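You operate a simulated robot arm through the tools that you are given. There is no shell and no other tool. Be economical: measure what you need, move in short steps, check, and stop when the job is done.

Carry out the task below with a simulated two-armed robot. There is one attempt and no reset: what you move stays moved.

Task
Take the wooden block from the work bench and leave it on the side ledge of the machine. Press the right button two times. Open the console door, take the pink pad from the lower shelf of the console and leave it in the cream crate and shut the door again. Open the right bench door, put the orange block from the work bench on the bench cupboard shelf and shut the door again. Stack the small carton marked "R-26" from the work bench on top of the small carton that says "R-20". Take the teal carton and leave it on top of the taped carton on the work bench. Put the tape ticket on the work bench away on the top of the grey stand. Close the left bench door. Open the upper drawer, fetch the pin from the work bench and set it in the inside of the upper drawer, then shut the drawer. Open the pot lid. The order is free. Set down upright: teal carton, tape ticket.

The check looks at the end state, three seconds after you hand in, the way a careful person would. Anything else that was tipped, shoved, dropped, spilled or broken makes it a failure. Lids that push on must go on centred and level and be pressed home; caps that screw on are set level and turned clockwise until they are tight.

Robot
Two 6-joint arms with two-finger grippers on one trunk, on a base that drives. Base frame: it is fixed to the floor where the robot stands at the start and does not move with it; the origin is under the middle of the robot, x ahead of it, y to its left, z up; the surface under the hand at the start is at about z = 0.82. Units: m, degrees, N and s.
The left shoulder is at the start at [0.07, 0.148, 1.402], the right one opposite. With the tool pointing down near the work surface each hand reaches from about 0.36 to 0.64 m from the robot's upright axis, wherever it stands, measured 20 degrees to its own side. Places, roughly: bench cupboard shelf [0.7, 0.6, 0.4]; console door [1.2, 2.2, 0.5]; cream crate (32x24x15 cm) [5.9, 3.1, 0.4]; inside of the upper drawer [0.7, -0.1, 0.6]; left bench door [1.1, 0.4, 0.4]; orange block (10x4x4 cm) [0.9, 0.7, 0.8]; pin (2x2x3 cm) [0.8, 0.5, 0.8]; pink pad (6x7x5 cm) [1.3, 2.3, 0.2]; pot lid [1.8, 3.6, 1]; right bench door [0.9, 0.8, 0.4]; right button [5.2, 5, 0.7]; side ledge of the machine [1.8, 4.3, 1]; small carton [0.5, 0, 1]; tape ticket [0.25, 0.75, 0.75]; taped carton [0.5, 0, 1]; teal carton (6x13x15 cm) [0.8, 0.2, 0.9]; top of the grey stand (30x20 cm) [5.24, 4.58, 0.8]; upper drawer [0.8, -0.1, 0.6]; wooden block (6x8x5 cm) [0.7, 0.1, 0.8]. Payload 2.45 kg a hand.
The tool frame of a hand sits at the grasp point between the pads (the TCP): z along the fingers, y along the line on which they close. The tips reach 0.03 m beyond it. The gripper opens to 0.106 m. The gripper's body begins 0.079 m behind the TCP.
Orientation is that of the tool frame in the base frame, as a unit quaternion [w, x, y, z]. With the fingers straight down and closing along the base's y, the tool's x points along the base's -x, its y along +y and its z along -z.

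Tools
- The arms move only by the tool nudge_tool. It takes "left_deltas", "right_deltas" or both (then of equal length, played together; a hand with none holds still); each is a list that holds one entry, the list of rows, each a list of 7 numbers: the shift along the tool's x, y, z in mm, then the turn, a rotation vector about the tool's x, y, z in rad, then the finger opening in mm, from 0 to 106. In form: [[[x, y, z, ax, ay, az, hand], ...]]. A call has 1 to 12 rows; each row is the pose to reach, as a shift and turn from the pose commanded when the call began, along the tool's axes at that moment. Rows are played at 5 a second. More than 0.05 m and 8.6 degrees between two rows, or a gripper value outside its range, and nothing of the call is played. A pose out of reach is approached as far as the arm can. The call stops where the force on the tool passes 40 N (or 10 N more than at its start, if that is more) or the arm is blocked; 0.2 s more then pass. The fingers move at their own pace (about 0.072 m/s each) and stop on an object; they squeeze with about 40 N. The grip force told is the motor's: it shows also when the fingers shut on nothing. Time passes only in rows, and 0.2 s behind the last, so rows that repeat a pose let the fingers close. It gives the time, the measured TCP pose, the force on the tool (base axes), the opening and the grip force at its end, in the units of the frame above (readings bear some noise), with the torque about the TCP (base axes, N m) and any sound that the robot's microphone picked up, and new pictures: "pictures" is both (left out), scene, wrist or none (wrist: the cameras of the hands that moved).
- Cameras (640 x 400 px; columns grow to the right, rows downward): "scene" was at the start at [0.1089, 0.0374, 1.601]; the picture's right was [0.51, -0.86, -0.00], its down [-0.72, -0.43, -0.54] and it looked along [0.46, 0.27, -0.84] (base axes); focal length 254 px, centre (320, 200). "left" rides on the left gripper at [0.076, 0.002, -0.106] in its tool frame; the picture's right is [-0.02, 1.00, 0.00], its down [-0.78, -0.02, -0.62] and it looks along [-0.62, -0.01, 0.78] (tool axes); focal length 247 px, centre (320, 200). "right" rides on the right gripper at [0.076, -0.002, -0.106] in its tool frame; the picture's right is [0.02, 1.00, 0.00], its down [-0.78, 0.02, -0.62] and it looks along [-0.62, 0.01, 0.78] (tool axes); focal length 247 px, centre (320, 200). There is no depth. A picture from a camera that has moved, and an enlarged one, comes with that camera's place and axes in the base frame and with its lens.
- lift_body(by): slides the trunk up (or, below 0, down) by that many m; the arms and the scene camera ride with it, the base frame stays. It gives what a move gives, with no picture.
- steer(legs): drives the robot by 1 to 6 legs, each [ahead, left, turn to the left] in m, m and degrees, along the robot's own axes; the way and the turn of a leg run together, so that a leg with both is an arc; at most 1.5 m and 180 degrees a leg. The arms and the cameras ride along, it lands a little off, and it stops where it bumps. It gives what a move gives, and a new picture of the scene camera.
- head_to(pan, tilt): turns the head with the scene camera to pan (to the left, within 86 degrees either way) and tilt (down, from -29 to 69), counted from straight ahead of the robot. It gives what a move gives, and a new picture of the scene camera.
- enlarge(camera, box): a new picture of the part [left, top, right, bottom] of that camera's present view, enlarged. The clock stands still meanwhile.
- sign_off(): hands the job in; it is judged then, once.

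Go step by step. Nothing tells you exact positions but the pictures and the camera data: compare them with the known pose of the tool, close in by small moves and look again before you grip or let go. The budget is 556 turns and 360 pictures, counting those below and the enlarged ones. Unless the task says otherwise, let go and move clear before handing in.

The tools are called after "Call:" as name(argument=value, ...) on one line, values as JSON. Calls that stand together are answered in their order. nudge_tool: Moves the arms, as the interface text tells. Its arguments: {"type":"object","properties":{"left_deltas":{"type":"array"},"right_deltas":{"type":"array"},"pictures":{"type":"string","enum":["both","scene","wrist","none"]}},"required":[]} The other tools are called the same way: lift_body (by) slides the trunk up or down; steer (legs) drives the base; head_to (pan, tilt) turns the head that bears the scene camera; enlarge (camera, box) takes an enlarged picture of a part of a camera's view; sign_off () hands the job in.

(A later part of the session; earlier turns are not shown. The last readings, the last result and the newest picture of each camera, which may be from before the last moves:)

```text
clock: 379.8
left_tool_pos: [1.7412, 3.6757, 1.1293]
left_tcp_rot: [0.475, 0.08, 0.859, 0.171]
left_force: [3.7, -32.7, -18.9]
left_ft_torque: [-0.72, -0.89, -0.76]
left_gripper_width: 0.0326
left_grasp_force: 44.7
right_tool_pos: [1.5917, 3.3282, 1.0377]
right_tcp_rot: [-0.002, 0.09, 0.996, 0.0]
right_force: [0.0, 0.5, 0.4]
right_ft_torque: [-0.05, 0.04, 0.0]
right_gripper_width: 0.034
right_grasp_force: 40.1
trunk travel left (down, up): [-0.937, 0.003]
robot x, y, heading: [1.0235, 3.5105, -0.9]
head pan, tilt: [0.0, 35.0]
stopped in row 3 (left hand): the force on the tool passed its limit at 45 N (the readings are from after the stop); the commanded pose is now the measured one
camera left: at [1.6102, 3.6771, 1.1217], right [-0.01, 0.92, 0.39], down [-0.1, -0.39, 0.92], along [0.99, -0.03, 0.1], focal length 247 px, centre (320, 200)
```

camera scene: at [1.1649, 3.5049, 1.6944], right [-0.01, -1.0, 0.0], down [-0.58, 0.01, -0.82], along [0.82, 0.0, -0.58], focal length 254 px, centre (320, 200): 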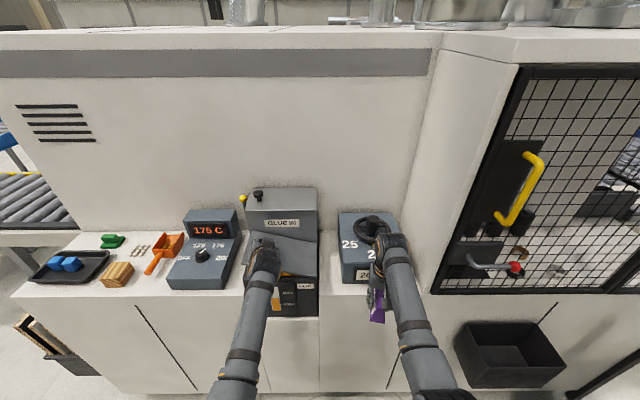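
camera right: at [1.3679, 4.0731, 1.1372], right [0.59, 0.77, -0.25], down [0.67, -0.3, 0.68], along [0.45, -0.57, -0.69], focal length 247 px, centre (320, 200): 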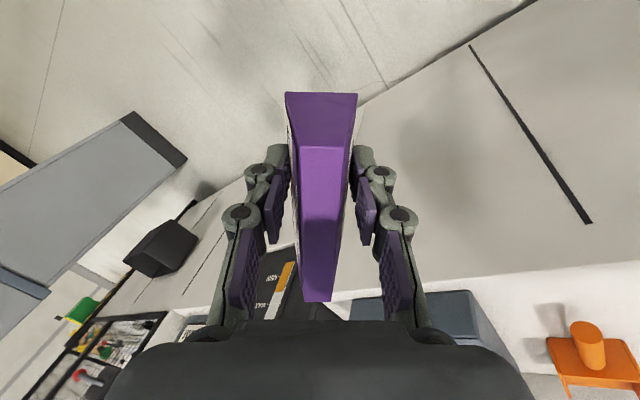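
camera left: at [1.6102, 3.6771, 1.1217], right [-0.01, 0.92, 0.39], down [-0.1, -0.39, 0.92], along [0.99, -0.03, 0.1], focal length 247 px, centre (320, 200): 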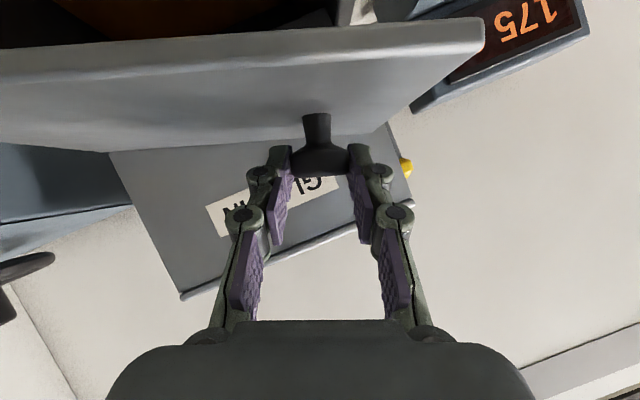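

Gripping couples roll and position awkwardly. The lid seems to hold by friction; I release the knob and check whether it stays up.

Call:
nudge_tool(left_deltas=[[[0, 0, 0, 0.03, 0, -0.05, 20], [0, 0, 0, 0.04, 0, -0.07, 48], [0, 0, 0, 0.04, 0, -0.07, 48], [0, 0, 0, 0.04, 0, -0.07, 48], [0, 0, -30, 0.04, 0, -0.07, 48], [0, 0, -60, 0.04, 0, -0.07, 48], [0, 0, -80, 0.04, 0, -0.07, 48]]], pictures="both")

```text
clock: 381.4
left_tool_pos: [1.7176, 3.7252, 1.2657]
left_tcp_rot: [0.543, 0.063, 0.809, 0.217]
left_force: [-0.1, -0.4, 0.2]
left_ft_torque: [-0.05, -0.02, 0.02]
left_gripper_width: 0.048
left_grasp_force: 0.0
right_tool_pos: [1.5886, 3.3355, 1.04]
right_tcp_rot: [0.001, 0.088, 0.996, -0.002]
right_force: [-0.5, -0.4, -0.2]
right_ft_torque: [-0.01, 0.01, -0.02]
right_gripper_width: 0.0338
right_grasp_force: 39.4
trunk travel left (down, up): [-0.937, 0.003]
robot x, y, heading: [1.0203, 3.5087, -0.6]
head pan, tilt: [0.0, 35.0]
stopped in row 7 (left hand): the arm was blocked; the commanded pose is now the measured one
camera scene: at [1.1613, 3.5097, 1.6948], right [-0.01, -1.0, 0.0], down [-0.57, 0.01, -0.82], along [0.82, -0.01, -0.57], focal length 254 px, centre (320, 200)
camera left: at [1.5896, 3.7222, 1.2355], right [-0.12, 0.89, 0.44], down [-0.25, -0.45, 0.86], along [0.96, 0.0, 0.28], focal length 247 px, centre (320, 200)
```

scene: 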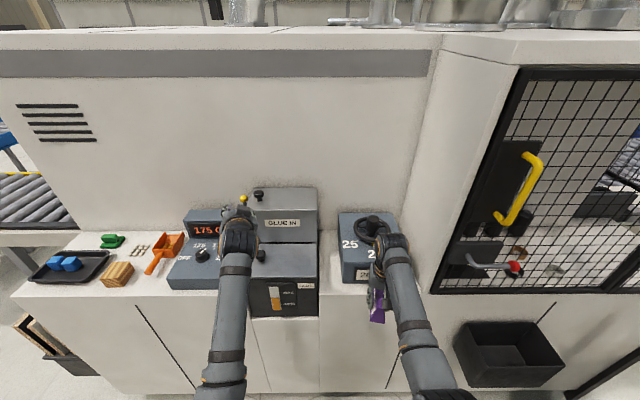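
left: 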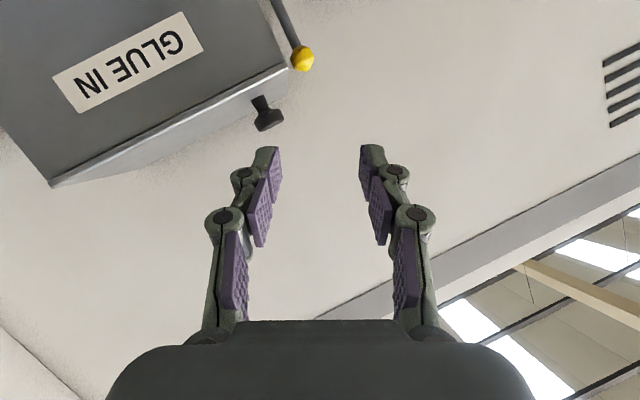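

The lid fell shut again. Better approach: stand on its left (+y) side facing −y, so the fingers close along the hinge direction and the knob can pivot freely. I back away, reposition and restore the left hand's pose.

Call:
steer(legs=[[-0.35, 0, 0.8]])

Call:
nudge_tool(left_deltas=[[[0, 0, 0, 0.06, 0, -0.1, 48], [0, 0, 0, 0.12, 0, -0.2, 48], [0, 0, 0, 0.18, 0, -0.3, 48], [0, 0, 0, 0.22, 0, -0.36, 48]]], pictures="scene")

```text
clock: 383.6
left_tool_pos: [1.3682, 3.7338, 1.2641]
left_tcp_rot: [0.541, 0.059, 0.81, 0.219]
left_force: [-0.9, -0.6, -0.3]
left_ft_torque: [-0.05, 0.01, 0.01]
left_gripper_width: 0.048
left_grasp_force: 0.0
right_tool_pos: [1.2438, 3.3404, 1.0401]
right_tcp_rot: [0.0, 0.085, 0.996, -0.003]
right_force: [-0.7, -0.7, 0.2]
right_ft_torque: [0.01, 0.0, -0.01]
right_gripper_width: 0.0337
right_grasp_force: 40.1
trunk travel left (down, up): [-0.937, 0.003]
robot x, y, heading: [0.677, 3.5122, -0.0]
head pan, tilt: [0.0, 35.0]
camera scene: at [0.8161, 3.5129, 1.6945], right [0.0, -1.0, 0.0], down [-0.58, 0.0, -0.82], along [0.82, 0.0, -0.58], focal length 254 px, centre (320, 200)
```

scene: 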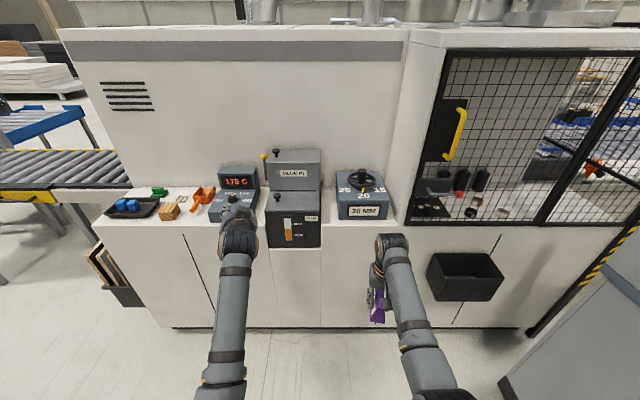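

```text
clock: 384.6
left_tool_pos: [1.3656, 3.7332, 1.2655]
left_tcp_rot: [0.562, -0.028, 0.826, 0.027]
left_force: [1.7, 0.4, 0.1]
left_ft_torque: [0.01, 0.02, 0.0]
left_gripper_width: 0.0479
left_grasp_force: 0.2
right_tool_pos: [1.2424, 3.3419, 1.0418]
right_tcp_rot: [0.001, 0.085, 0.996, -0.002]
right_force: [-0.3, 0.2, -0.7]
right_ft_torque: [-0.03, 0.0, -0.03]
right_gripper_width: 0.0337
right_grasp_force: 39.6
trunk travel left (down, up): [-0.937, 0.003]
robot x, y, heading: [0.6771, 3.5088, -0.2]
head pan, tilt: [0.0, 35.0]
camera scene: at [0.8128, 3.5135, 1.6948], right [0.0, -1.0, 0.0], down [-0.57, 0.0, -0.82], along [0.82, 0.0, -0.57], focal length 254 px, centre (320, 200)
```

scene: 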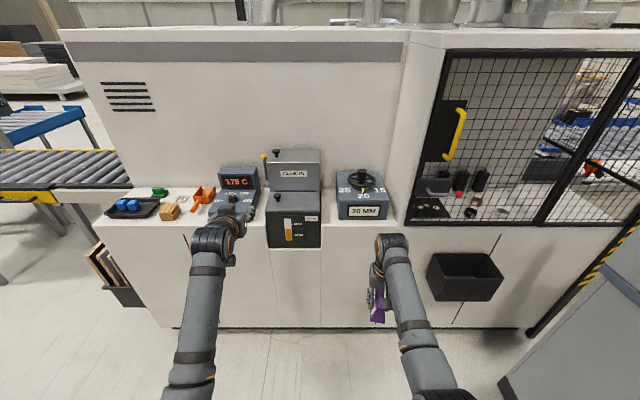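

Call:
steer(legs=[[0, 0.95, 0], [0, 0, -90], [0, 0.68, 0]])

Call:
head_to(pan=20, tilt=45)

```text
clock: 396.8
left_tool_pos: [1.568, 3.7312, 1.2649]
left_tcp_rot: [0.413, 0.573, 0.595, -0.383]
left_force: [0.1, -0.1, 0.5]
left_ft_torque: [-0.03, -0.03, 0.01]
left_gripper_width: 0.0479
left_grasp_force: 0.0
right_tool_pos: [1.1795, 3.8648, 1.0419]
right_tcp_rot: [-0.002, 0.772, 0.636, -0.003]
right_force: [0.2, 0.3, 0.1]
right_ft_torque: [-0.01, -0.04, -0.01]
right_gripper_width: 0.0334
right_grasp_force: 39.7
trunk travel left (down, up): [-0.937, 0.003]
robot x, y, heading: [1.3643, 4.4232, -91.7]
head pan, tilt: [0.0, 35.0]
camera scene: at [1.3582, 4.291, 1.6948], right [-1.0, 0.03, 0.0], down [0.02, 0.57, -0.82], along [-0.02, -0.82, -0.57], focal length 254 px, centre (320, 200)
```

scene: 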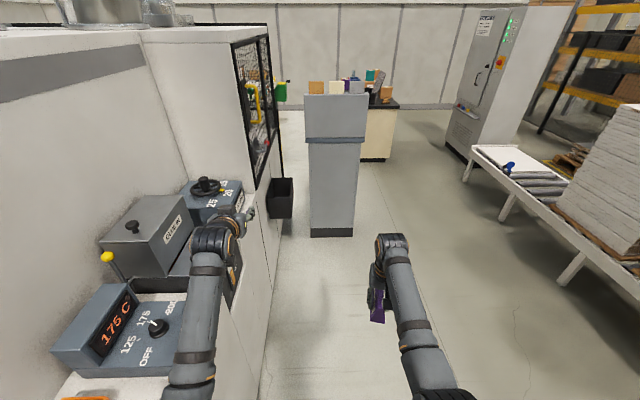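

```text
clock: 397.6
left_tool_pos: [1.5693, 3.7316, 1.2647]
left_tcp_rot: [0.413, 0.572, 0.595, -0.384]
left_force: [0.7, 0.9, -0.3]
left_ft_torque: [0.03, -0.02, 0.01]
left_gripper_width: 0.048
left_grasp_force: 0.0
right_tool_pos: [1.1804, 3.865, 1.0419]
right_tcp_rot: [-0.001, 0.772, 0.636, -0.002]
right_force: [0.1, 0.9, 0.0]
right_ft_torque: [-0.03, -0.01, 0.03]
right_gripper_width: 0.0331
right_grasp_force: 40.8
trunk travel left (down, up): [-0.937, 0.003]
robot x, y, heading: [1.3672, 4.4292, -91.5]
head pan, tilt: [20.0, 45.0]
camera scene: at [1.3883, 4.3018, 1.68], right [-0.95, -0.32, 0.0], down [-0.22, 0.67, -0.71], along [0.22, -0.67, -0.71], focal length 254 px, centre (320, 200)
```

scene: 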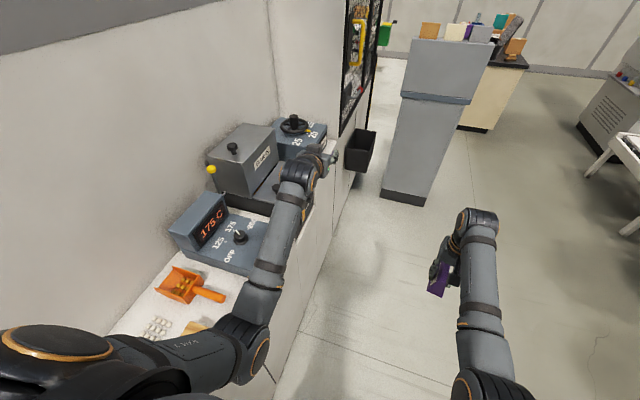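

Call:
nudge_tool(left_deltas=[[[0, 40, 0, 0, 0.05, 0, 48], [0, 80, 0, 0, 0.1, 0, 48], [20, 120, 2, 0, 0.15, 0, 48], [50, 150, 4, 0, 0.22, 0, 48], [85, 176, 6, 0, 0.22, 0, 48], [125, 176, 8, 0, 0.22, 0, 48], [160, 176, 8, 0, 0.22, 0, 48]]])

```text
clock: 399.2
left_tool_pos: [1.745, 3.7906, 1.1149]
left_tcp_rot: [0.345, 0.611, 0.637, -0.319]
left_force: [-0.8, -0.3, 0.2]
left_ft_torque: [0.04, -0.02, 0.0]
left_gripper_width: 0.0484
left_grasp_force: 0.0
right_tool_pos: [1.1806, 3.8649, 1.0421]
right_tcp_rot: [-0.001, 0.772, 0.635, -0.003]
right_force: [0.1, 0.5, 0.4]
right_ft_torque: [0.01, -0.01, 0.0]
right_gripper_width: 0.0334
right_grasp_force: 40.1
trunk travel left (down, up): [-0.937, 0.003]
robot x, y, heading: [1.3632, 4.4282, -91.2]
head pan, tilt: [20.0, 45.0]
camera scene: at [1.3875, 4.3021, 1.6801], right [-0.95, -0.32, 0.0], down [-0.22, 0.67, -0.71], along [0.22, -0.67, -0.71], focal length 254 px, centre (320, 200)
camera left: at [1.7397, 3.9222, 1.1111], right [1.0, 0.04, 0.03], down [-0.04, 0.08, 1.0], along [0.04, -1.0, 0.08], focal length 247 px, centre (320, 200)
```

scene: 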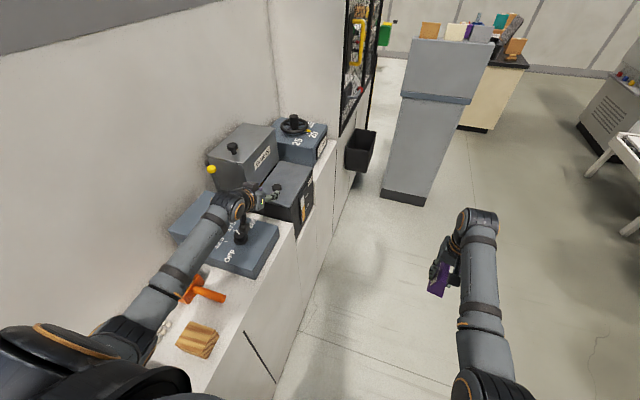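
left: 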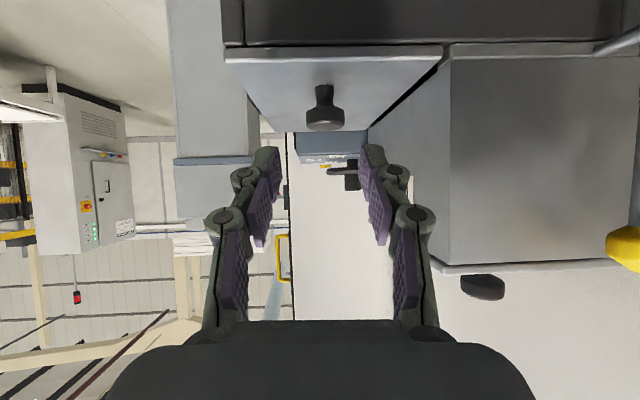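

Call:
nudge_tool(left_deltas=[[[0, 2, 32, 0, 0, 0, 48], [-1, 4, 64, 0, 0, 0, 48], [-1.6, 5, 94, 0, 0, 0, 48], [-1.6, 5, 94, 0, 0, 0, 48]]], pictures="wrist")

```text
clock: 400.2
left_tool_pos: [1.7519, 3.7137, 1.0635]
left_tcp_rot: [0.346, 0.611, 0.637, -0.319]
left_force: [-0.1, -0.1, -0.2]
left_ft_torque: [0.0, 0.0, -0.01]
left_gripper_width: 0.0479
left_grasp_force: 0.1
right_tool_pos: [1.1806, 3.8657, 1.0411]
right_tcp_rot: [-0.001, 0.772, 0.635, -0.002]
right_force: [0.4, -0.3, -0.8]
right_ft_torque: [-0.03, 0.02, 0.0]
right_gripper_width: 0.0332
right_grasp_force: 40.5
trunk travel left (down, up): [-0.937, 0.003]
robot x, y, heading: [1.3666, 4.4253, -91.3]
head pan, tilt: [20.0, 45.0]
camera left: at [1.7476, 3.8448, 1.0604], right [1.0, 0.04, 0.03], down [-0.04, 0.08, 1.0], along [0.04, -1.0, 0.08], focal length 247 px, centre (320, 200)
```

left: 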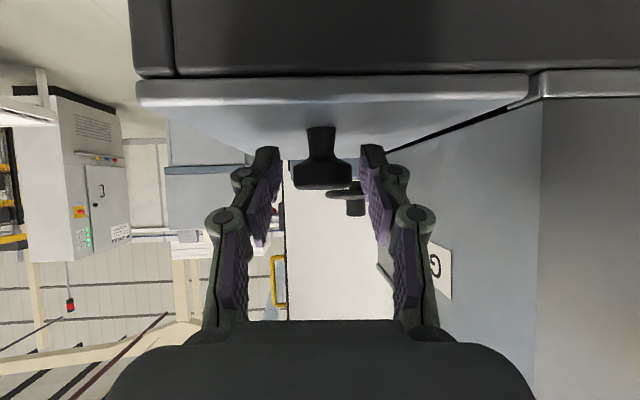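

The geometry shows the hand must pitch over as the lid rises, and needs room forward. I retract the hand and move the base closer before gripping.

Call:
nudge_tool(left_deltas=[[[-10, 1, -30, 0, 0, 0, 48], [-25, 2, -65, 0, 0, 0, 48], [-20, 4, -105, 0, 0, 0, 48], [0, 7, -145, 0, 0, 0, 48], [15, 9, -185, 0, 0, 0, 48], [32, 11, -220, 0, 0, 0, 48], [49, 13, -251, 0, 0, 0, 48]]], pictures="none")

```text
clock: 401.8
left_tool_pos: [1.735, 3.9174, 1.1449]
left_tcp_rot: [0.345, 0.612, 0.637, -0.316]
left_force: [0.0, -0.5, -0.3]
left_ft_torque: [-0.01, -0.02, 0.01]
left_gripper_width: 0.0479
left_grasp_force: 0.1
left hand out of reach, approached as far as the arm can: row 6, 7
right_tool_pos: [1.1786, 3.8644, 1.0413]
right_tcp_rot: [-0.002, 0.772, 0.636, -0.001]
right_force: [0.3, -1.1, 0.4]
right_ft_torque: [0.02, -0.02, 0.0]
right_gripper_width: 0.0331
right_grasp_force: 40.3
trunk travel left (down, up): [-0.937, 0.003]
robot x, y, heading: [1.3641, 4.4249, -91.7]
head pan, tilt: [20.0, 45.0]
```

Call:
steer(legs=[[0, 0, 1.5], [0.2, 0, 0]])

Call:
enlarge(camera="left", box=[0, 0, 640, 400])

```text
clock: 403.8
left_tool_pos: [1.7471, 3.7283, 1.1467]
left_tcp_rot: [0.35, 0.603, 0.644, -0.314]
left_force: [0.0, -0.1, 0.8]
left_ft_torque: [-0.02, 0.01, 0.01]
left_gripper_width: 0.048
left_grasp_force: 0.0
right_tool_pos: [1.1921, 3.663, 1.0426]
right_tcp_rot: [0.0, 0.764, 0.645, -0.003]
right_force: [0.2, -0.2, 0.0]
right_ft_torque: [-0.03, 0.03, -0.02]
right_gripper_width: 0.033
right_grasp_force: 39.3
trunk travel left (down, up): [-0.937, 0.003]
robot x, y, heading: [1.3624, 4.2269, -90.2]
head pan, tilt: [20.0, 45.0]
camera scene: at [1.3904, 4.106, 1.6805], right [-0.94, -0.34, 0.0], down [-0.24, 0.66, -0.71], along [0.24, -0.67, -0.71], focal length 254 px, centre (320, 200)
```

scene: 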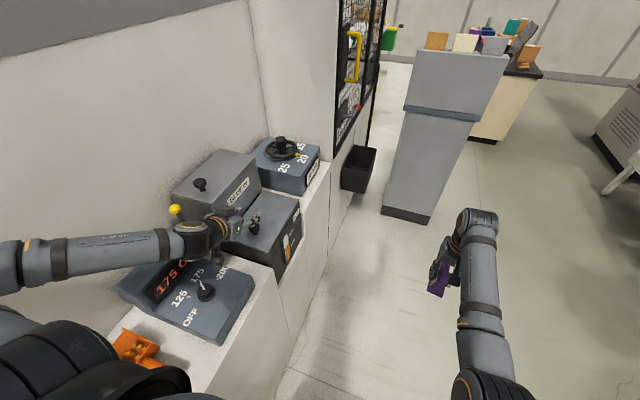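

```text
1.00 times, centred on (320, 200) of left (not enlarged: the box is as wide or as high as the picture)
camera zoom: at [1.7399, 3.8587, 1.1422], right [1.0, 0.06, 0.04], down [-0.04, 0.08, 1.0], along [0.06, -1.0, 0.08], focal length 247 px, centre (320, 200)
```

zoom: 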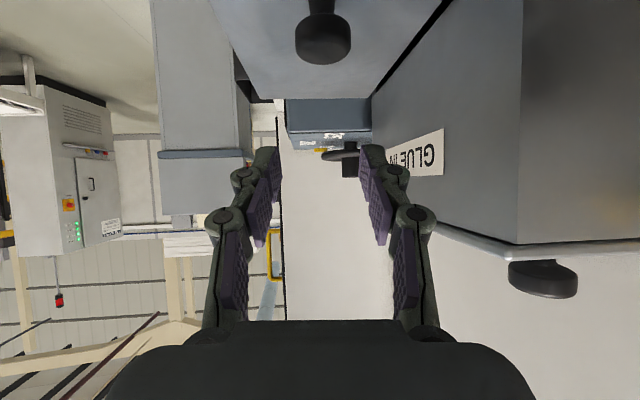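

The left elbow is folding out toward the machine wall here, so one-handed lifting is poor. I'll deliver the ticket and press the button first, then come back and open the lid with both hands. Back off and re-extend the left arm.

Call:
steer(legs=[[-0.3, 0, 0]])

Call:
steer(legs=[[0, -0.5, 0]])

Call:
nudge_tool(left_deltas=[[[0, 0, 30, 0, 0, 0, 48], [0, -5, 60, 0, 0, 0, 48], [0, -20, 90, 0, 0, 0, 48], [-10, -40, 120, 0, 0, 0, 48], [-20, -60, 140, 0, 0, 0, 48]]], pictures="scene")

```text
clock: 405.8
left_tool_pos: [1.7476, 4.0176, 1.1427]
left_tcp_rot: [0.348, 0.604, 0.645, -0.312]
left_force: [-0.3, -0.3, -0.6]
left_ft_torque: [0.01, 0.03, 0.01]
left_gripper_width: 0.0481
left_grasp_force: 0.1
right_tool_pos: [1.1931, 3.9539, 1.0407]
right_tcp_rot: [-0.003, 0.765, 0.644, -0.001]
right_force: [0.2, 0.3, -0.2]
right_ft_torque: [0.01, 0.01, -0.01]
right_gripper_width: 0.033
right_grasp_force: 39.9
trunk travel left (down, up): [-0.937, 0.003]
robot x, y, heading: [1.3659, 4.5219, -90.3]
head pan, tilt: [20.0, 45.0]
camera scene: at [1.3913, 4.3932, 1.6797], right [-0.94, -0.34, 0.0], down [-0.24, 0.67, -0.71], along [0.24, -0.66, -0.71], focal length 254 px, centre (320, 200)
```

scene: 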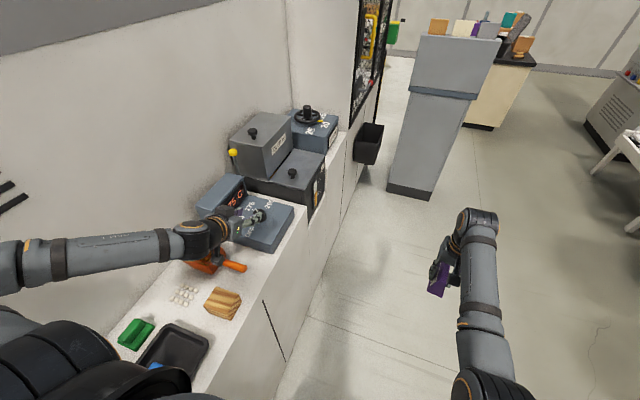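

```text
clock: 408.8
left_tool_pos: [1.2426, 4.021, 1.1439]
left_tcp_rot: [0.348, 0.604, 0.644, -0.314]
left_force: [-0.7, 0.2, 0.1]
left_ft_torque: [0.05, 0.01, 0.02]
left_gripper_width: 0.0482
left_grasp_force: 0.1
right_tool_pos: [0.6869, 3.9593, 1.0415]
right_tcp_rot: [-0.003, 0.766, 0.643, -0.003]
right_force: [1.3, 0.0, -0.5]
right_ft_torque: [-0.01, 0.04, 0.01]
right_gripper_width: 0.0329
right_grasp_force: 39.7
trunk travel left (down, up): [-0.937, 0.003]
robot x, y, heading: [0.8594, 4.523, -90.3]
head pan, tilt: [20.0, 45.0]
camera scene: at [0.8872, 4.399, 1.68], right [-0.94, -0.34, 0.0], down [-0.24, 0.67, -0.71], along [0.24, -0.67, -0.71], focal length 254 px, centre (320, 200)
```

scene: 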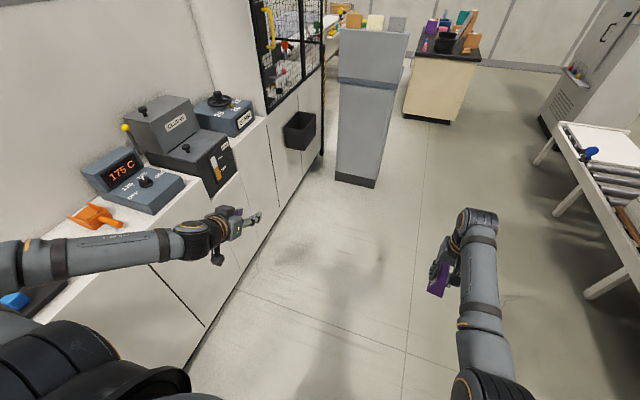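

```text
clock: 410.0
left_tool_pos: [1.1887, 3.8889, 1.0805]
left_tcp_rot: [0.348, 0.606, 0.643, -0.313]
left_force: [-0.4, -0.5, 0.2]
left_ft_torque: [0.02, 0.0, -0.01]
left_gripper_width: 0.048
left_grasp_force: 0.0
right_tool_pos: [0.6852, 3.9575, 1.0408]
right_tcp_rot: [-0.003, 0.766, 0.643, -0.002]
right_force: [-0.1, -1.4, 0.4]
right_ft_torque: [-0.02, -0.05, -0.02]
right_gripper_width: 0.0329
right_grasp_force: 40.0
trunk travel left (down, up): [-0.937, 0.003]
robot x, y, heading: [0.8552, 4.5256, -90.4]
head pan, tilt: [20.0, 45.0]
camera scene: at [0.8837, 4.3971, 1.6799], right [-0.94, -0.34, 0.0], down [-0.24, 0.67, -0.71], along [0.24, -0.67, -0.71], focal length 254 px, centre (320, 200)
```

scene: 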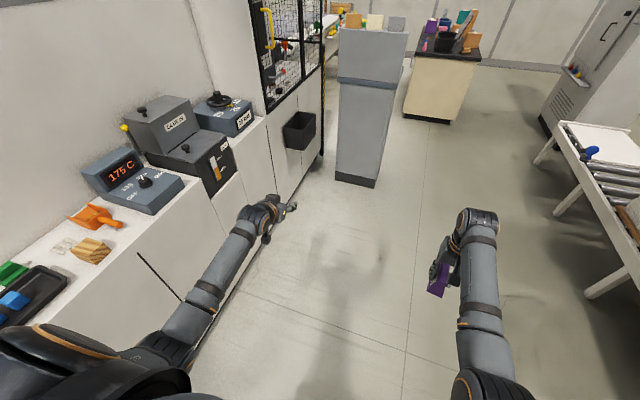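

Left arm is back to normal. The wedge ticket slips slowly in the grip, so I deliver it now. I survey the way to the grey stand.

Call:
steer(legs=[[0, 0, 120]])

Call:
head_to(pan=-20, tilt=8)

Call:
head_to(pan=40, tilt=12)

```text
clock: 415.3
left_tool_pos: [1.2638, 5.1149, 1.0823]
left_tcp_rot: [0.448, -0.24, 0.85, 0.136]
left_force: [-0.4, -0.5, 0.1]
left_ft_torque: [0.0, 0.01, 0.0]
left_gripper_width: 0.0478
left_grasp_force: 0.1
right_tool_pos: [1.4405, 4.6361, 1.0403]
right_tcp_rot: [0.0, -0.156, 0.988, -0.003]
right_force: [0.0, -0.3, -0.1]
right_ft_torque: [0.01, -0.02, 0.04]
right_gripper_width: 0.0325
right_grasp_force: 39.8
trunk travel left (down, up): [-0.937, 0.003]
robot x, y, heading: [0.8583, 4.525, 27.3]
head pan, tilt: [20.0, 45.0]
camera scene: at [0.9577, 4.6091, 1.68], right [0.74, -0.67, 0.0], down [-0.48, -0.52, -0.71], along [0.48, 0.52, -0.71], focal length 254 px, centre (320, 200)
```

scene: 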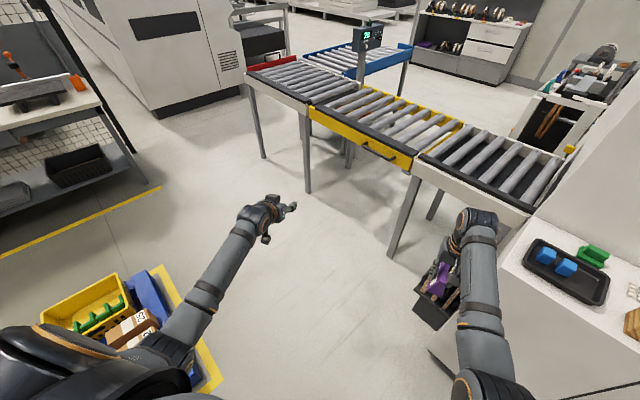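

```text
clock: 416.4
left_tool_pos: [1.2622, 5.1156, 1.0801]
left_tcp_rot: [0.448, -0.24, 0.85, 0.137]
left_force: [0.7, 0.2, -0.3]
left_ft_torque: [0.02, -0.03, 0.02]
left_gripper_width: 0.0481
left_grasp_force: 0.0
right_tool_pos: [1.4392, 4.6366, 1.0408]
right_tcp_rot: [0.0, -0.156, 0.988, -0.003]
right_force: [-0.8, 0.3, -0.2]
right_ft_torque: [0.01, 0.02, -0.01]
right_gripper_width: 0.0327
right_grasp_force: 39.9
trunk travel left (down, up): [-0.937, 0.003]
robot x, y, heading: [0.8577, 4.5238, 27.8]
head pan, tilt: [-20.0, 8.0]
camera scene: at [0.9944, 4.5616, 1.7381], right [0.13, -0.99, 0.0], down [-0.14, -0.02, -0.99], along [0.98, 0.13, -0.14], focal length 254 px, centre (320, 200)
```

scene: 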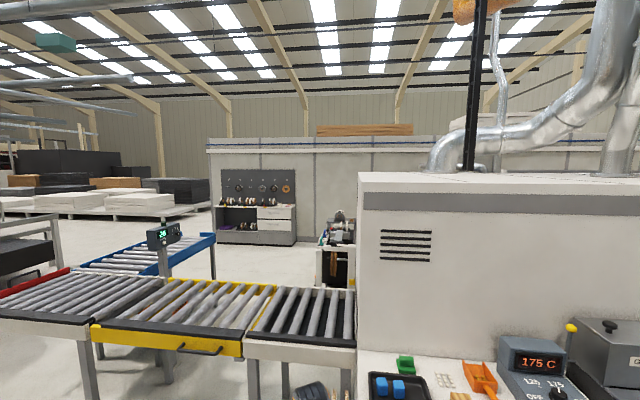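

```text
clock: 417.7
left_tool_pos: [1.264, 5.1154, 1.0807]
left_tcp_rot: [0.448, -0.24, 0.85, 0.137]
left_force: [0.3, 0.8, -0.1]
left_ft_torque: [0.0, 0.01, 0.01]
left_gripper_width: 0.0478
left_grasp_force: 0.1
right_tool_pos: [1.4399, 4.6353, 1.0406]
right_tcp_rot: [0.0, -0.156, 0.988, -0.002]
right_force: [0.5, -0.6, 0.2]
right_ft_torque: [0.04, 0.0, -0.02]
right_gripper_width: 0.0327
right_grasp_force: 40.4
trunk travel left (down, up): [-0.937, 0.003]
robot x, y, heading: [0.8581, 4.5259, 27.5]
head pan, tilt: [40.0, 12.0]
camera scene: at [0.9383, 4.6355, 1.7317], right [0.92, -0.38, 0.0], down [-0.08, -0.19, -0.98], along [0.37, 0.9, -0.21], focal length 254 px, centre (320, 200)
```

scene: 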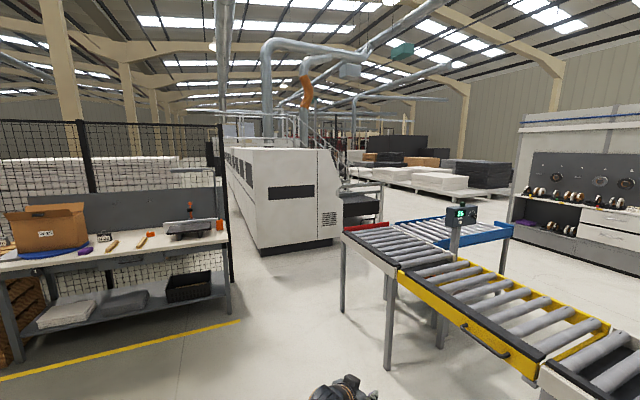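

Call:
steer(legs=[[0, 0, 62.5], [0, -0.42, 0], [1.45, 0, 0], [1.45, 0, 0]])

Call:
head_to(pan=-60, tilt=15)

```text
clock: 434.7
left_tool_pos: [0.963, 7.746, 1.079]
left_tcp_rot: [-0.308, 0.644, -0.608, -0.347]
left_force: [-0.2, -11.0, 4.0]
left_ft_torque: [0.06, 0.15, 0.38]
left_gripper_width: 0.0532
left_grasp_force: 2.7
right_tool_pos: [1.4686, 7.6805, 1.0411]
right_tcp_rot: [0.001, -0.642, 0.767, -0.001]
right_force: [0.8, 0.5, -1.3]
right_ft_torque: [-0.05, 0.03, 0.01]
right_gripper_width: 0.0319
right_grasp_force: 39.9
trunk travel left (down, up): [-0.937, 0.003]
robot x, y, heading: [1.2897, 7.1149, 89.6]
head pan, tilt: [40.0, 12.0]
stopped in leg 4: the force on the tool passed its limit at 276 N (the readings are from after the stop); the commanded pose is now the measured one
camera scene: at [1.2363, 7.2391, 1.7319], right [0.77, 0.64, 0.0], down [0.13, -0.16, -0.98], along [-0.62, 0.75, -0.21], focal length 254 px, centre (320, 200)
```

scene: 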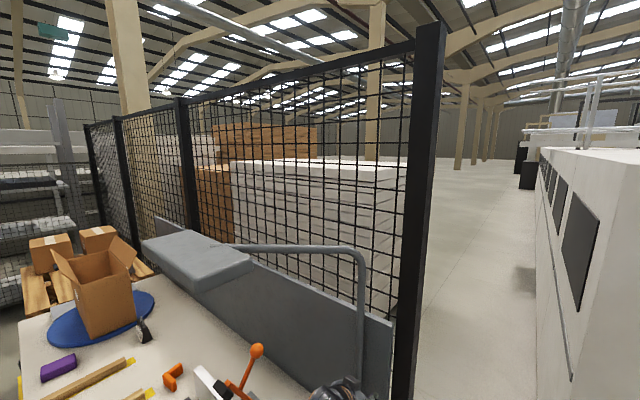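

```text
clock: 436.5
left_tool_pos: [0.9615, 7.7471, 1.0764]
left_tcp_rot: [-0.308, 0.646, -0.607, -0.346]
left_force: [-0.3, -7.4, 0.9]
left_ft_torque: [-0.01, 0.0, 0.2]
left_gripper_width: 0.051
left_grasp_force: 0.7
right_tool_pos: [1.4691, 7.6796, 1.0408]
right_tcp_rot: [0.002, -0.642, 0.766, -0.001]
right_force: [0.3, 0.3, -0.6]
right_ft_torque: [-0.04, -0.03, 0.01]
right_gripper_width: 0.0318
right_grasp_force: 39.4
trunk travel left (down, up): [-0.937, 0.003]
robot x, y, heading: [1.2908, 7.1138, 89.2]
head pan, tilt: [-60.0, 15.0]
camera scene: at [1.3736, 7.212, 1.727], right [0.49, -0.87, 0.0], down [-0.23, -0.13, -0.97], along [0.84, 0.48, -0.26], focal length 254 px, centre (320, 200)
```

scene: 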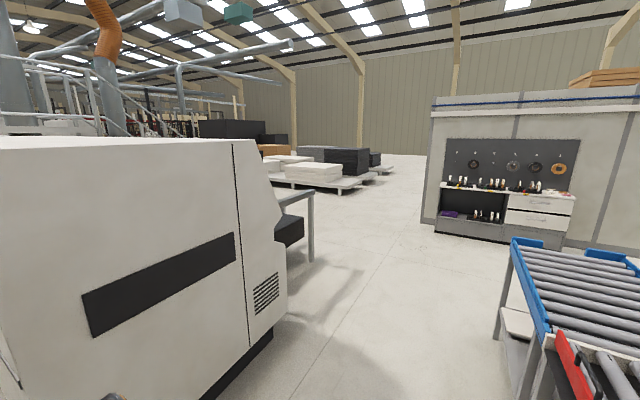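

I bumped the packing table's back panel with the left hand. I back off and look whether anything shifted.

Call:
steer(legs=[[-0.25, 0, 0]])

Call:
head_to(pan=35, tilt=25)

```text
clock: 438.3
left_tool_pos: [0.9586, 7.4935, 1.0752]
left_tcp_rot: [-0.309, 0.645, -0.608, -0.345]
left_force: [0.7, 0.5, 1.1]
left_ft_torque: [0.01, 0.01, -0.01]
left_gripper_width: 0.0479
left_grasp_force: 0.1
right_tool_pos: [1.465, 7.426, 1.0391]
right_tcp_rot: [0.002, -0.642, 0.767, -0.003]
right_force: [-0.5, 0.2, -0.2]
right_ft_torque: [0.0, 0.03, 0.02]
right_gripper_width: 0.0315
right_grasp_force: 39.7
trunk travel left (down, up): [-0.937, 0.003]
robot x, y, heading: [1.2907, 6.8582, 89.8]
head pan, tilt: [-60.0, 15.0]
camera scene: at [1.3713, 6.9603, 1.7266], right [0.49, -0.87, 0.0], down [-0.23, -0.13, -0.97], along [0.84, 0.48, -0.26], focal length 254 px, centre (320, 200)
```

scene: 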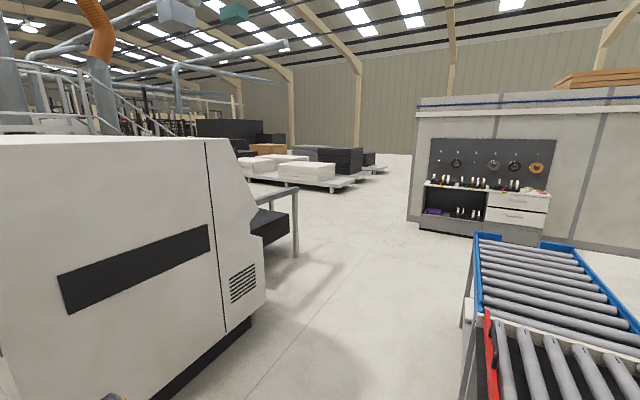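

```text
clock: 440.0
left_tool_pos: [0.9586, 7.4914, 1.0777]
left_tcp_rot: [-0.309, 0.645, -0.608, -0.346]
left_force: [-0.2, 0.1, -0.2]
left_ft_torque: [-0.01, 0.03, 0.01]
left_gripper_width: 0.048
left_grasp_force: 0.1
right_tool_pos: [1.4661, 7.426, 1.0409]
right_tcp_rot: [0.002, -0.642, 0.767, -0.002]
right_force: [-0.1, -0.7, -0.5]
right_ft_torque: [-0.01, 0.0, 0.0]
right_gripper_width: 0.0318
right_grasp_force: 40.3
trunk travel left (down, up): [-0.937, 0.003]
robot x, y, heading: [1.2901, 6.8593, 89.4]
head pan, tilt: [35.0, 25.0]
camera scene: at [1.2379, 6.9876, 1.7106], right [0.82, 0.57, 0.0], down [0.24, -0.35, -0.91], along [-0.51, 0.75, -0.42], focal length 254 px, centre (320, 200)
```

scene: 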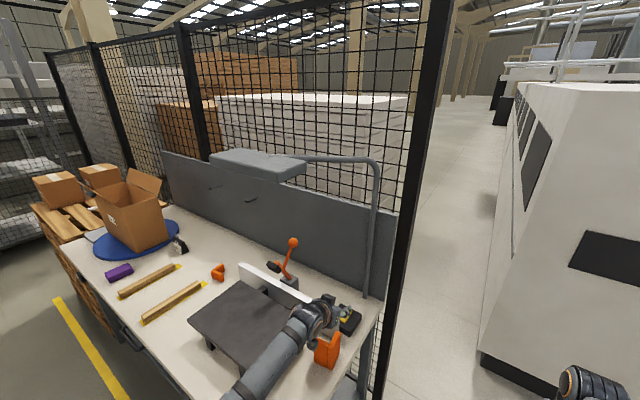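

Nothing looks displaced. I give the desk a wide berth: shift right, go forward, then turn.

Call:
steer(legs=[[0, -0.38, 0], [0.72, 0, 0], [0, 0, -90]])

Call:
head_to(pan=-25, tilt=20)

```text
clock: 449.7
left_tool_pos: [2.3032, 7.9107, 1.078]
left_tcp_rot: [0.462, -0.031, 0.886, 0.029]
left_force: [0.3, 1.0, -0.5]
left_ft_torque: [-0.01, -0.03, 0.04]
left_gripper_width: 0.0478
left_grasp_force: 0.2
right_tool_pos: [2.2427, 7.4029, 1.0416]
right_tcp_rot: [-0.001, 0.083, 0.997, -0.003]
right_force: [-0.8, -0.3, -1.0]
right_ft_torque: [0.02, 0.0, 0.02]
right_gripper_width: 0.0313
right_grasp_force: 40.1
trunk travel left (down, up): [-0.937, 0.003]
robot x, y, heading: [1.6762, 7.5695, -0.1]
head pan, tilt: [35.0, 25.0]
camera scene: at [1.8002, 7.6274, 1.7106], right [0.57, -0.82, 0.0], down [-0.35, -0.24, -0.91], along [0.74, 0.52, -0.42], focal length 254 px, centre (320, 200)
```

scene: 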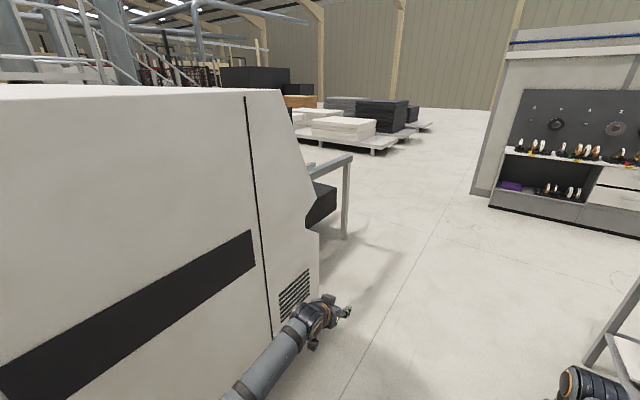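

```text
clock: 451.0
left_tool_pos: [2.3033, 7.9114, 1.0766]
left_tcp_rot: [0.462, -0.03, 0.886, 0.028]
left_force: [-0.7, -0.2, 0.4]
left_ft_torque: [0.04, -0.01, 0.0]
left_gripper_width: 0.0479
left_grasp_force: 0.2
right_tool_pos: [2.2419, 7.4035, 1.0407]
right_tcp_rot: [0.0, 0.084, 0.996, -0.003]
right_force: [0.5, -0.1, 0.0]
right_ft_torque: [0.0, 0.03, -0.02]
right_gripper_width: 0.0311
right_grasp_force: 40.0
trunk travel left (down, up): [-0.937, 0.003]
robot x, y, heading: [1.6699, 7.5741, 0.2]
head pan, tilt: [-25.0, 20.0]
camera scene: at [1.8093, 7.5349, 1.7187], right [-0.42, -0.91, 0.0], down [-0.31, 0.14, -0.94], along [0.85, -0.4, -0.34], focal length 254 px, centre (320, 200)
```

scene: 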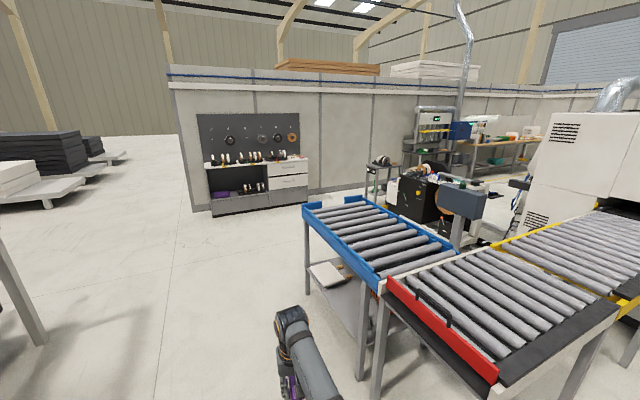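

Call:
enlarge(camera="scene", box=[340, 90, 540, 250])

```text
2.50 times, centred on (440, 170) of scene
camera zoom: at [1.8093, 7.5349, 1.7187], right [-0.42, -0.91, 0.0], down [-0.31, 0.14, -0.94], along [0.85, -0.4, -0.34], focal length 636 px, centre (20, 275)
```

zoom: 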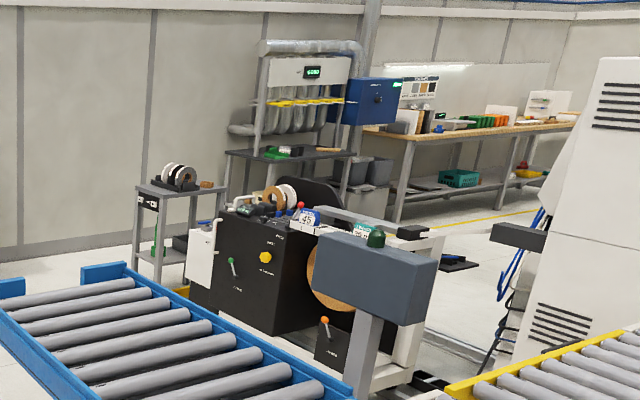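

The grey stand with reels and a two-button box on it is ahead at the right. I drive along y≈7.5 to x≈5.1 and turn toward it.

Call:
steer(legs=[[1.5, 0, 0], [1.5, 0, 0], [0.4, 0, 0], [0, 0, -90], [0.9, 0, 0]])

Call:
head_to(pan=0, tilt=25)

```text
clock: 475.9
left_tool_pos: [5.4767, 6.1091, 1.0775]
left_tcp_rot: [0.35, 0.597, 0.655, -0.303]
left_force: [-0.2, 0.3, -1.3]
left_ft_torque: [-0.01, 0.02, 0.01]
left_gripper_width: 0.048
left_grasp_force: 0.0
right_tool_pos: [4.9693, 6.1576, 1.0413]
right_tcp_rot: [-0.002, 0.756, 0.655, -0.002]
right_force: [-0.1, -0.8, -0.5]
right_ft_torque: [0.01, -0.01, -0.01]
right_gripper_width: 0.0301
right_grasp_force: 40.2
trunk travel left (down, up): [-0.937, 0.003]
robot x, y, heading: [5.1267, 6.7273, -88.9]
head pan, tilt: [-25.0, 20.0]
camera scene: at [5.0873, 6.5957, 1.7188], right [-0.92, 0.4, 0.0], down [0.14, 0.31, -0.94], along [-0.38, -0.86, -0.34], focal length 254 px, centre (320, 200)
```

scene: 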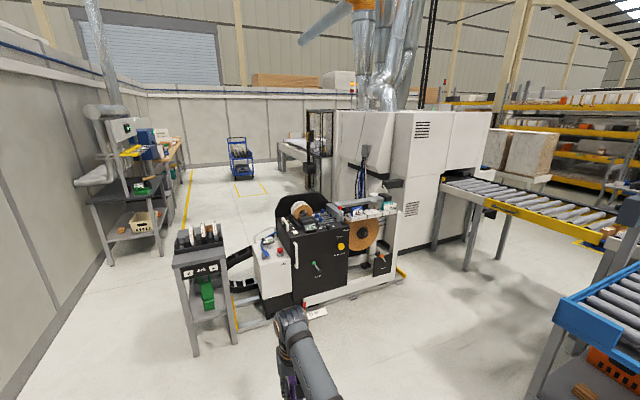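

```text
clock: 476.8
left_tool_pos: [5.476, 6.1081, 1.0772]
left_tcp_rot: [0.351, 0.597, 0.655, -0.303]
left_force: [-0.4, -0.3, 0.2]
left_ft_torque: [0.0, 0.0, -0.01]
left_gripper_width: 0.0482
left_grasp_force: 0.1
right_tool_pos: [4.9687, 6.1577, 1.04]
right_tcp_rot: [-0.002, 0.756, 0.655, -0.001]
right_force: [0.3, -0.1, -0.7]
right_ft_torque: [-0.03, 0.01, 0.0]
right_gripper_width: 0.03
right_grasp_force: 40.0
trunk travel left (down, up): [-0.937, 0.003]
robot x, y, heading: [5.1225, 6.7293, -88.6]
head pan, tilt: [0.0, 25.0]
camera scene: at [5.1268, 6.5874, 1.7106], right [-1.0, -0.02, 0.0], down [-0.01, 0.42, -0.91], along [0.02, -0.91, -0.42], focal length 254 px, centre (320, 200)
```

scene: 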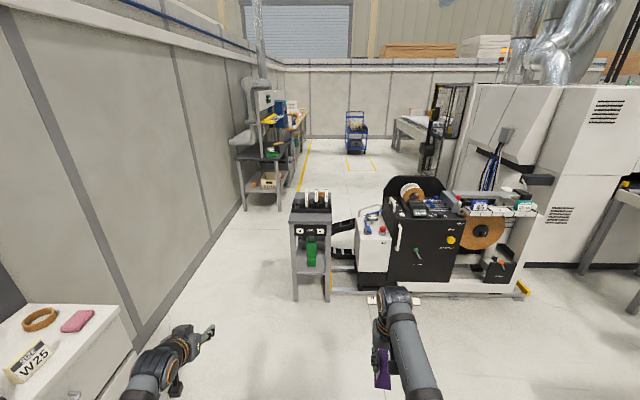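

Call:
enlarge(camera="scene", box=[270, 170, 430, 310])

```text
2.86 times, centred on (350, 240) of scene
camera zoom: at [5.1268, 6.5874, 1.7106], right [-1.0, -0.02, 0.0], down [-0.01, 0.42, -0.91], along [0.02, -0.91, -0.42], focal length 726 px, centre (234, 86)
```

zoom: 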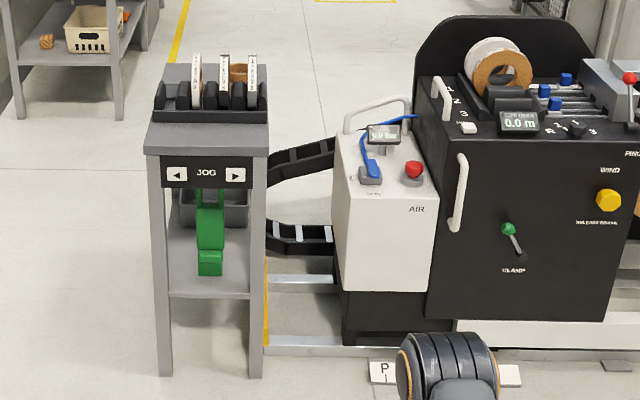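

Call:
steer(legs=[[0.95, 0.15, 0], [0, 0, -91], [0, 0.25, 0], [-0.5, 0, 0]])

Call:
head_to(pan=35, tilt=40)

```text
clock: 489.5
left_tool_pos: [5.1862, 5.2238, 1.0766]
left_tcp_rot: [0.033, 0.886, 0.04, -0.462]
left_force: [0.5, 0.2, -0.5]
left_ft_torque: [0.03, -0.02, 0.01]
left_gripper_width: 0.0482
left_grasp_force: 0.1
right_tool_pos: [5.2371, 5.7328, 1.0404]
right_tcp_rot: [-0.002, 0.997, -0.073, 0.001]
right_force: [0.2, 0.6, -0.5]
right_ft_torque: [0.01, 0.0, 0.0]
right_gripper_width: 0.0298
right_grasp_force: 39.8
trunk travel left (down, up): [-0.937, 0.003]
robot x, y, heading: [5.8088, 5.5767, -178.9]
head pan, tilt: [0.0, 25.0]
camera scene: at [5.6626, 5.5729, 1.7104], right [-0.02, 1.0, 0.0], down [0.42, 0.01, -0.91], along [-0.91, -0.02, -0.42], focal length 254 px, centre (320, 200)
```

scene: 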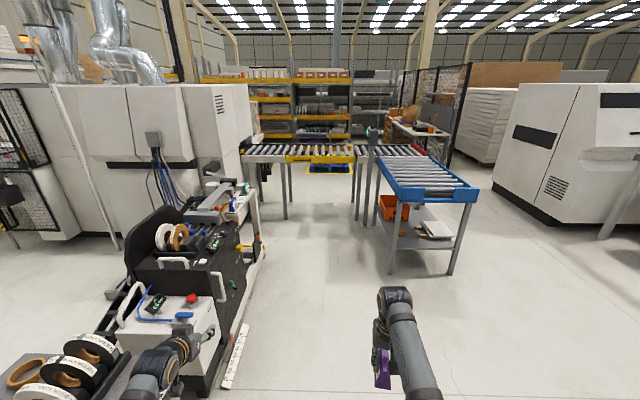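

```text
clock: 490.5
left_tool_pos: [5.1871, 5.2235, 1.0781]
left_tcp_rot: [0.033, 0.885, 0.04, -0.462]
left_force: [0.0, 0.4, -0.6]
left_ft_torque: [0.02, 0.01, 0.02]
left_gripper_width: 0.0483
left_grasp_force: 0.0
right_tool_pos: [5.2379, 5.7308, 1.0405]
right_tcp_rot: [-0.003, 0.997, -0.072, 0.0]
right_force: [-1.1, -0.2, -0.3]
right_ft_torque: [-0.01, 0.0, -0.01]
right_gripper_width: 0.0298
right_grasp_force: 40.1
trunk travel left (down, up): [-0.937, 0.003]
robot x, y, heading: [5.8083, 5.575, -178.7]
head pan, tilt: [35.0, 40.0]
camera scene: at [5.6881, 5.5248, 1.6873], right [-0.59, 0.81, 0.0], down [0.52, 0.38, -0.77], along [-0.62, -0.45, -0.64], focal length 254 px, centre (320, 200)
```

scene: 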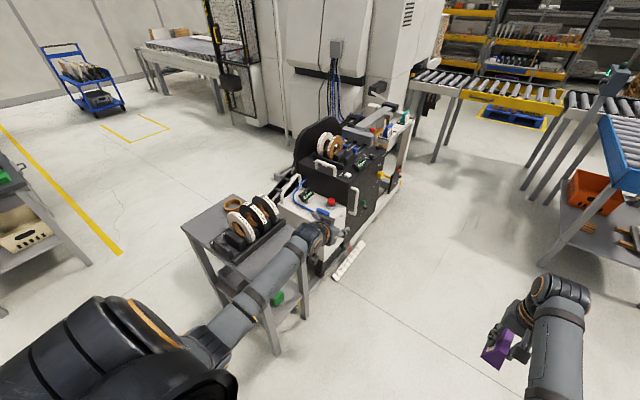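

Call:
enlarge(camera="right", box=[0, 0, 640, 400])

Call:
enlarge(camera="scene", box=[160, 170, 360, 330])

```text
1.00 times, centred on (320, 200) of right (not enlarged: the box is as wide or as high as the picture)
camera zoom: at [5.3135, 5.7222, 1.1486], right [-0.12, -0.99, -0.01], down [-0.78, 0.09, 0.62], along [-0.62, 0.08, -0.78], focal length 247 px, centre (320, 200)
```

zoom: 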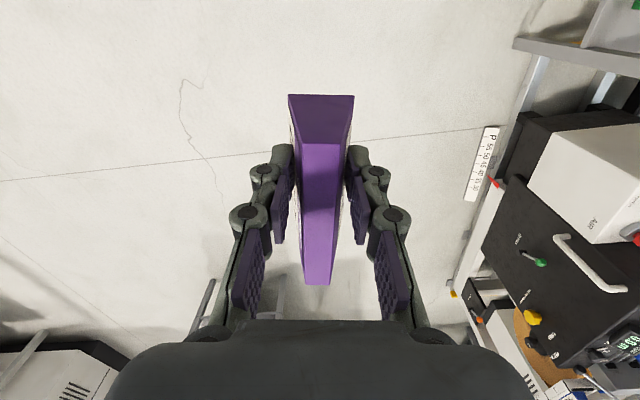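

```text
2.50 times, centred on (260, 250) of scene
camera zoom: at [5.6881, 5.5248, 1.6873], right [-0.59, 0.81, 0.0], down [0.52, 0.38, -0.77], along [-0.62, -0.45, -0.64], focal length 636 px, centre (470, 75)
```

zoom: 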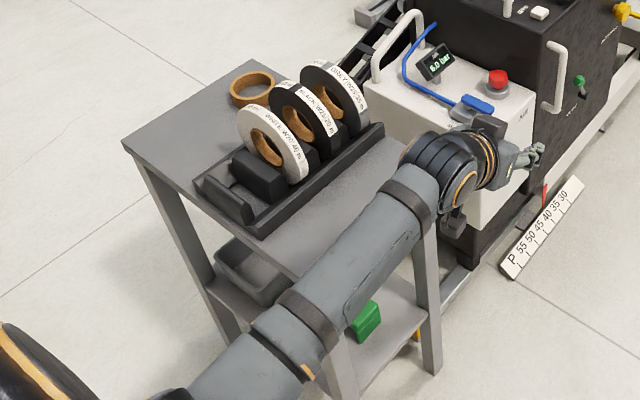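

The ticket is still straight in the grip. The stand's back-left area (≈(5.28, 4.55), z 0.8) is free. I raise the hand, then slide over to it.

Call:
nudge_tool(right_deltas=[[[-10, 0, -25, 0, 0, 0, 10], [-20, 0, -50, 0, 0, 0, 10], [-30, 0, -75, 0, 0, 0, 10]]], pictures="none")

Call:
steer(legs=[[-0.04, 0, -1], [0, 0.6, 0]])

```text
clock: 491.3
left_tool_pos: [5.1868, 5.2218, 1.0765]
left_tcp_rot: [0.033, 0.885, 0.04, -0.462]
left_force: [-1.2, -0.9, 0.5]
left_ft_torque: [0.02, 0.02, 0.0]
left_gripper_width: 0.0478
left_grasp_force: 0.0
right_tool_pos: [5.2071, 5.7349, 1.1157]
right_tcp_rot: [-0.002, 0.997, -0.073, 0.0]
right_force: [0.3, 0.0, -0.3]
right_ft_torque: [-0.02, -0.02, -0.02]
right_gripper_width: 0.0297
right_grasp_force: 39.7
trunk travel left (down, up): [-0.937, 0.003]
robot x, y, heading: [5.8096, 5.5746, -178.7]
head pan, tilt: [35.0, 40.0]
```

```text
clock: 495.2
left_tool_pos: [5.2202, 4.6308, 1.078]
left_tcp_rot: [0.028, 0.885, 0.03, -0.463]
left_force: [0.2, -0.3, -0.2]
left_ft_torque: [-0.06, 0.0, 0.03]
left_gripper_width: 0.0481
left_grasp_force: 0.0
right_tool_pos: [5.2515, 5.1431, 1.1142]
right_tcp_rot: [-0.003, 0.996, -0.084, 0.0]
right_force: [-0.4, 0.7, -0.9]
right_ft_torque: [0.02, 0.01, 0.0]
right_gripper_width: 0.0296
right_grasp_force: 40.2
trunk travel left (down, up): [-0.937, 0.003]
robot x, y, heading: [5.8485, 4.9674, 179.8]
head pan, tilt: [35.0, 40.0]
camera scene: at [5.7277, 4.9225, 1.6873], right [-0.57, 0.82, 0.0], down [0.53, 0.37, -0.77], along [-0.63, -0.44, -0.64], focal length 254 px, centre (320, 200)
```

scene: 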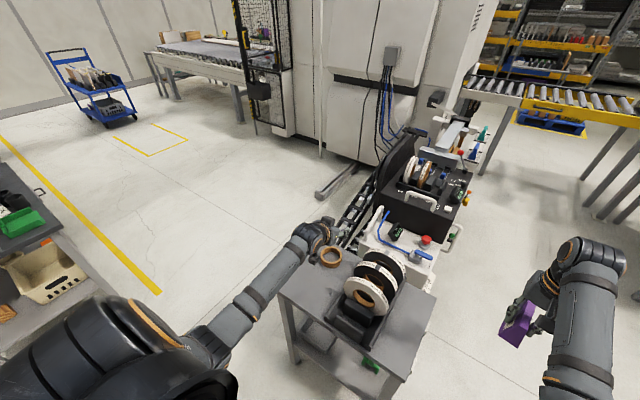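

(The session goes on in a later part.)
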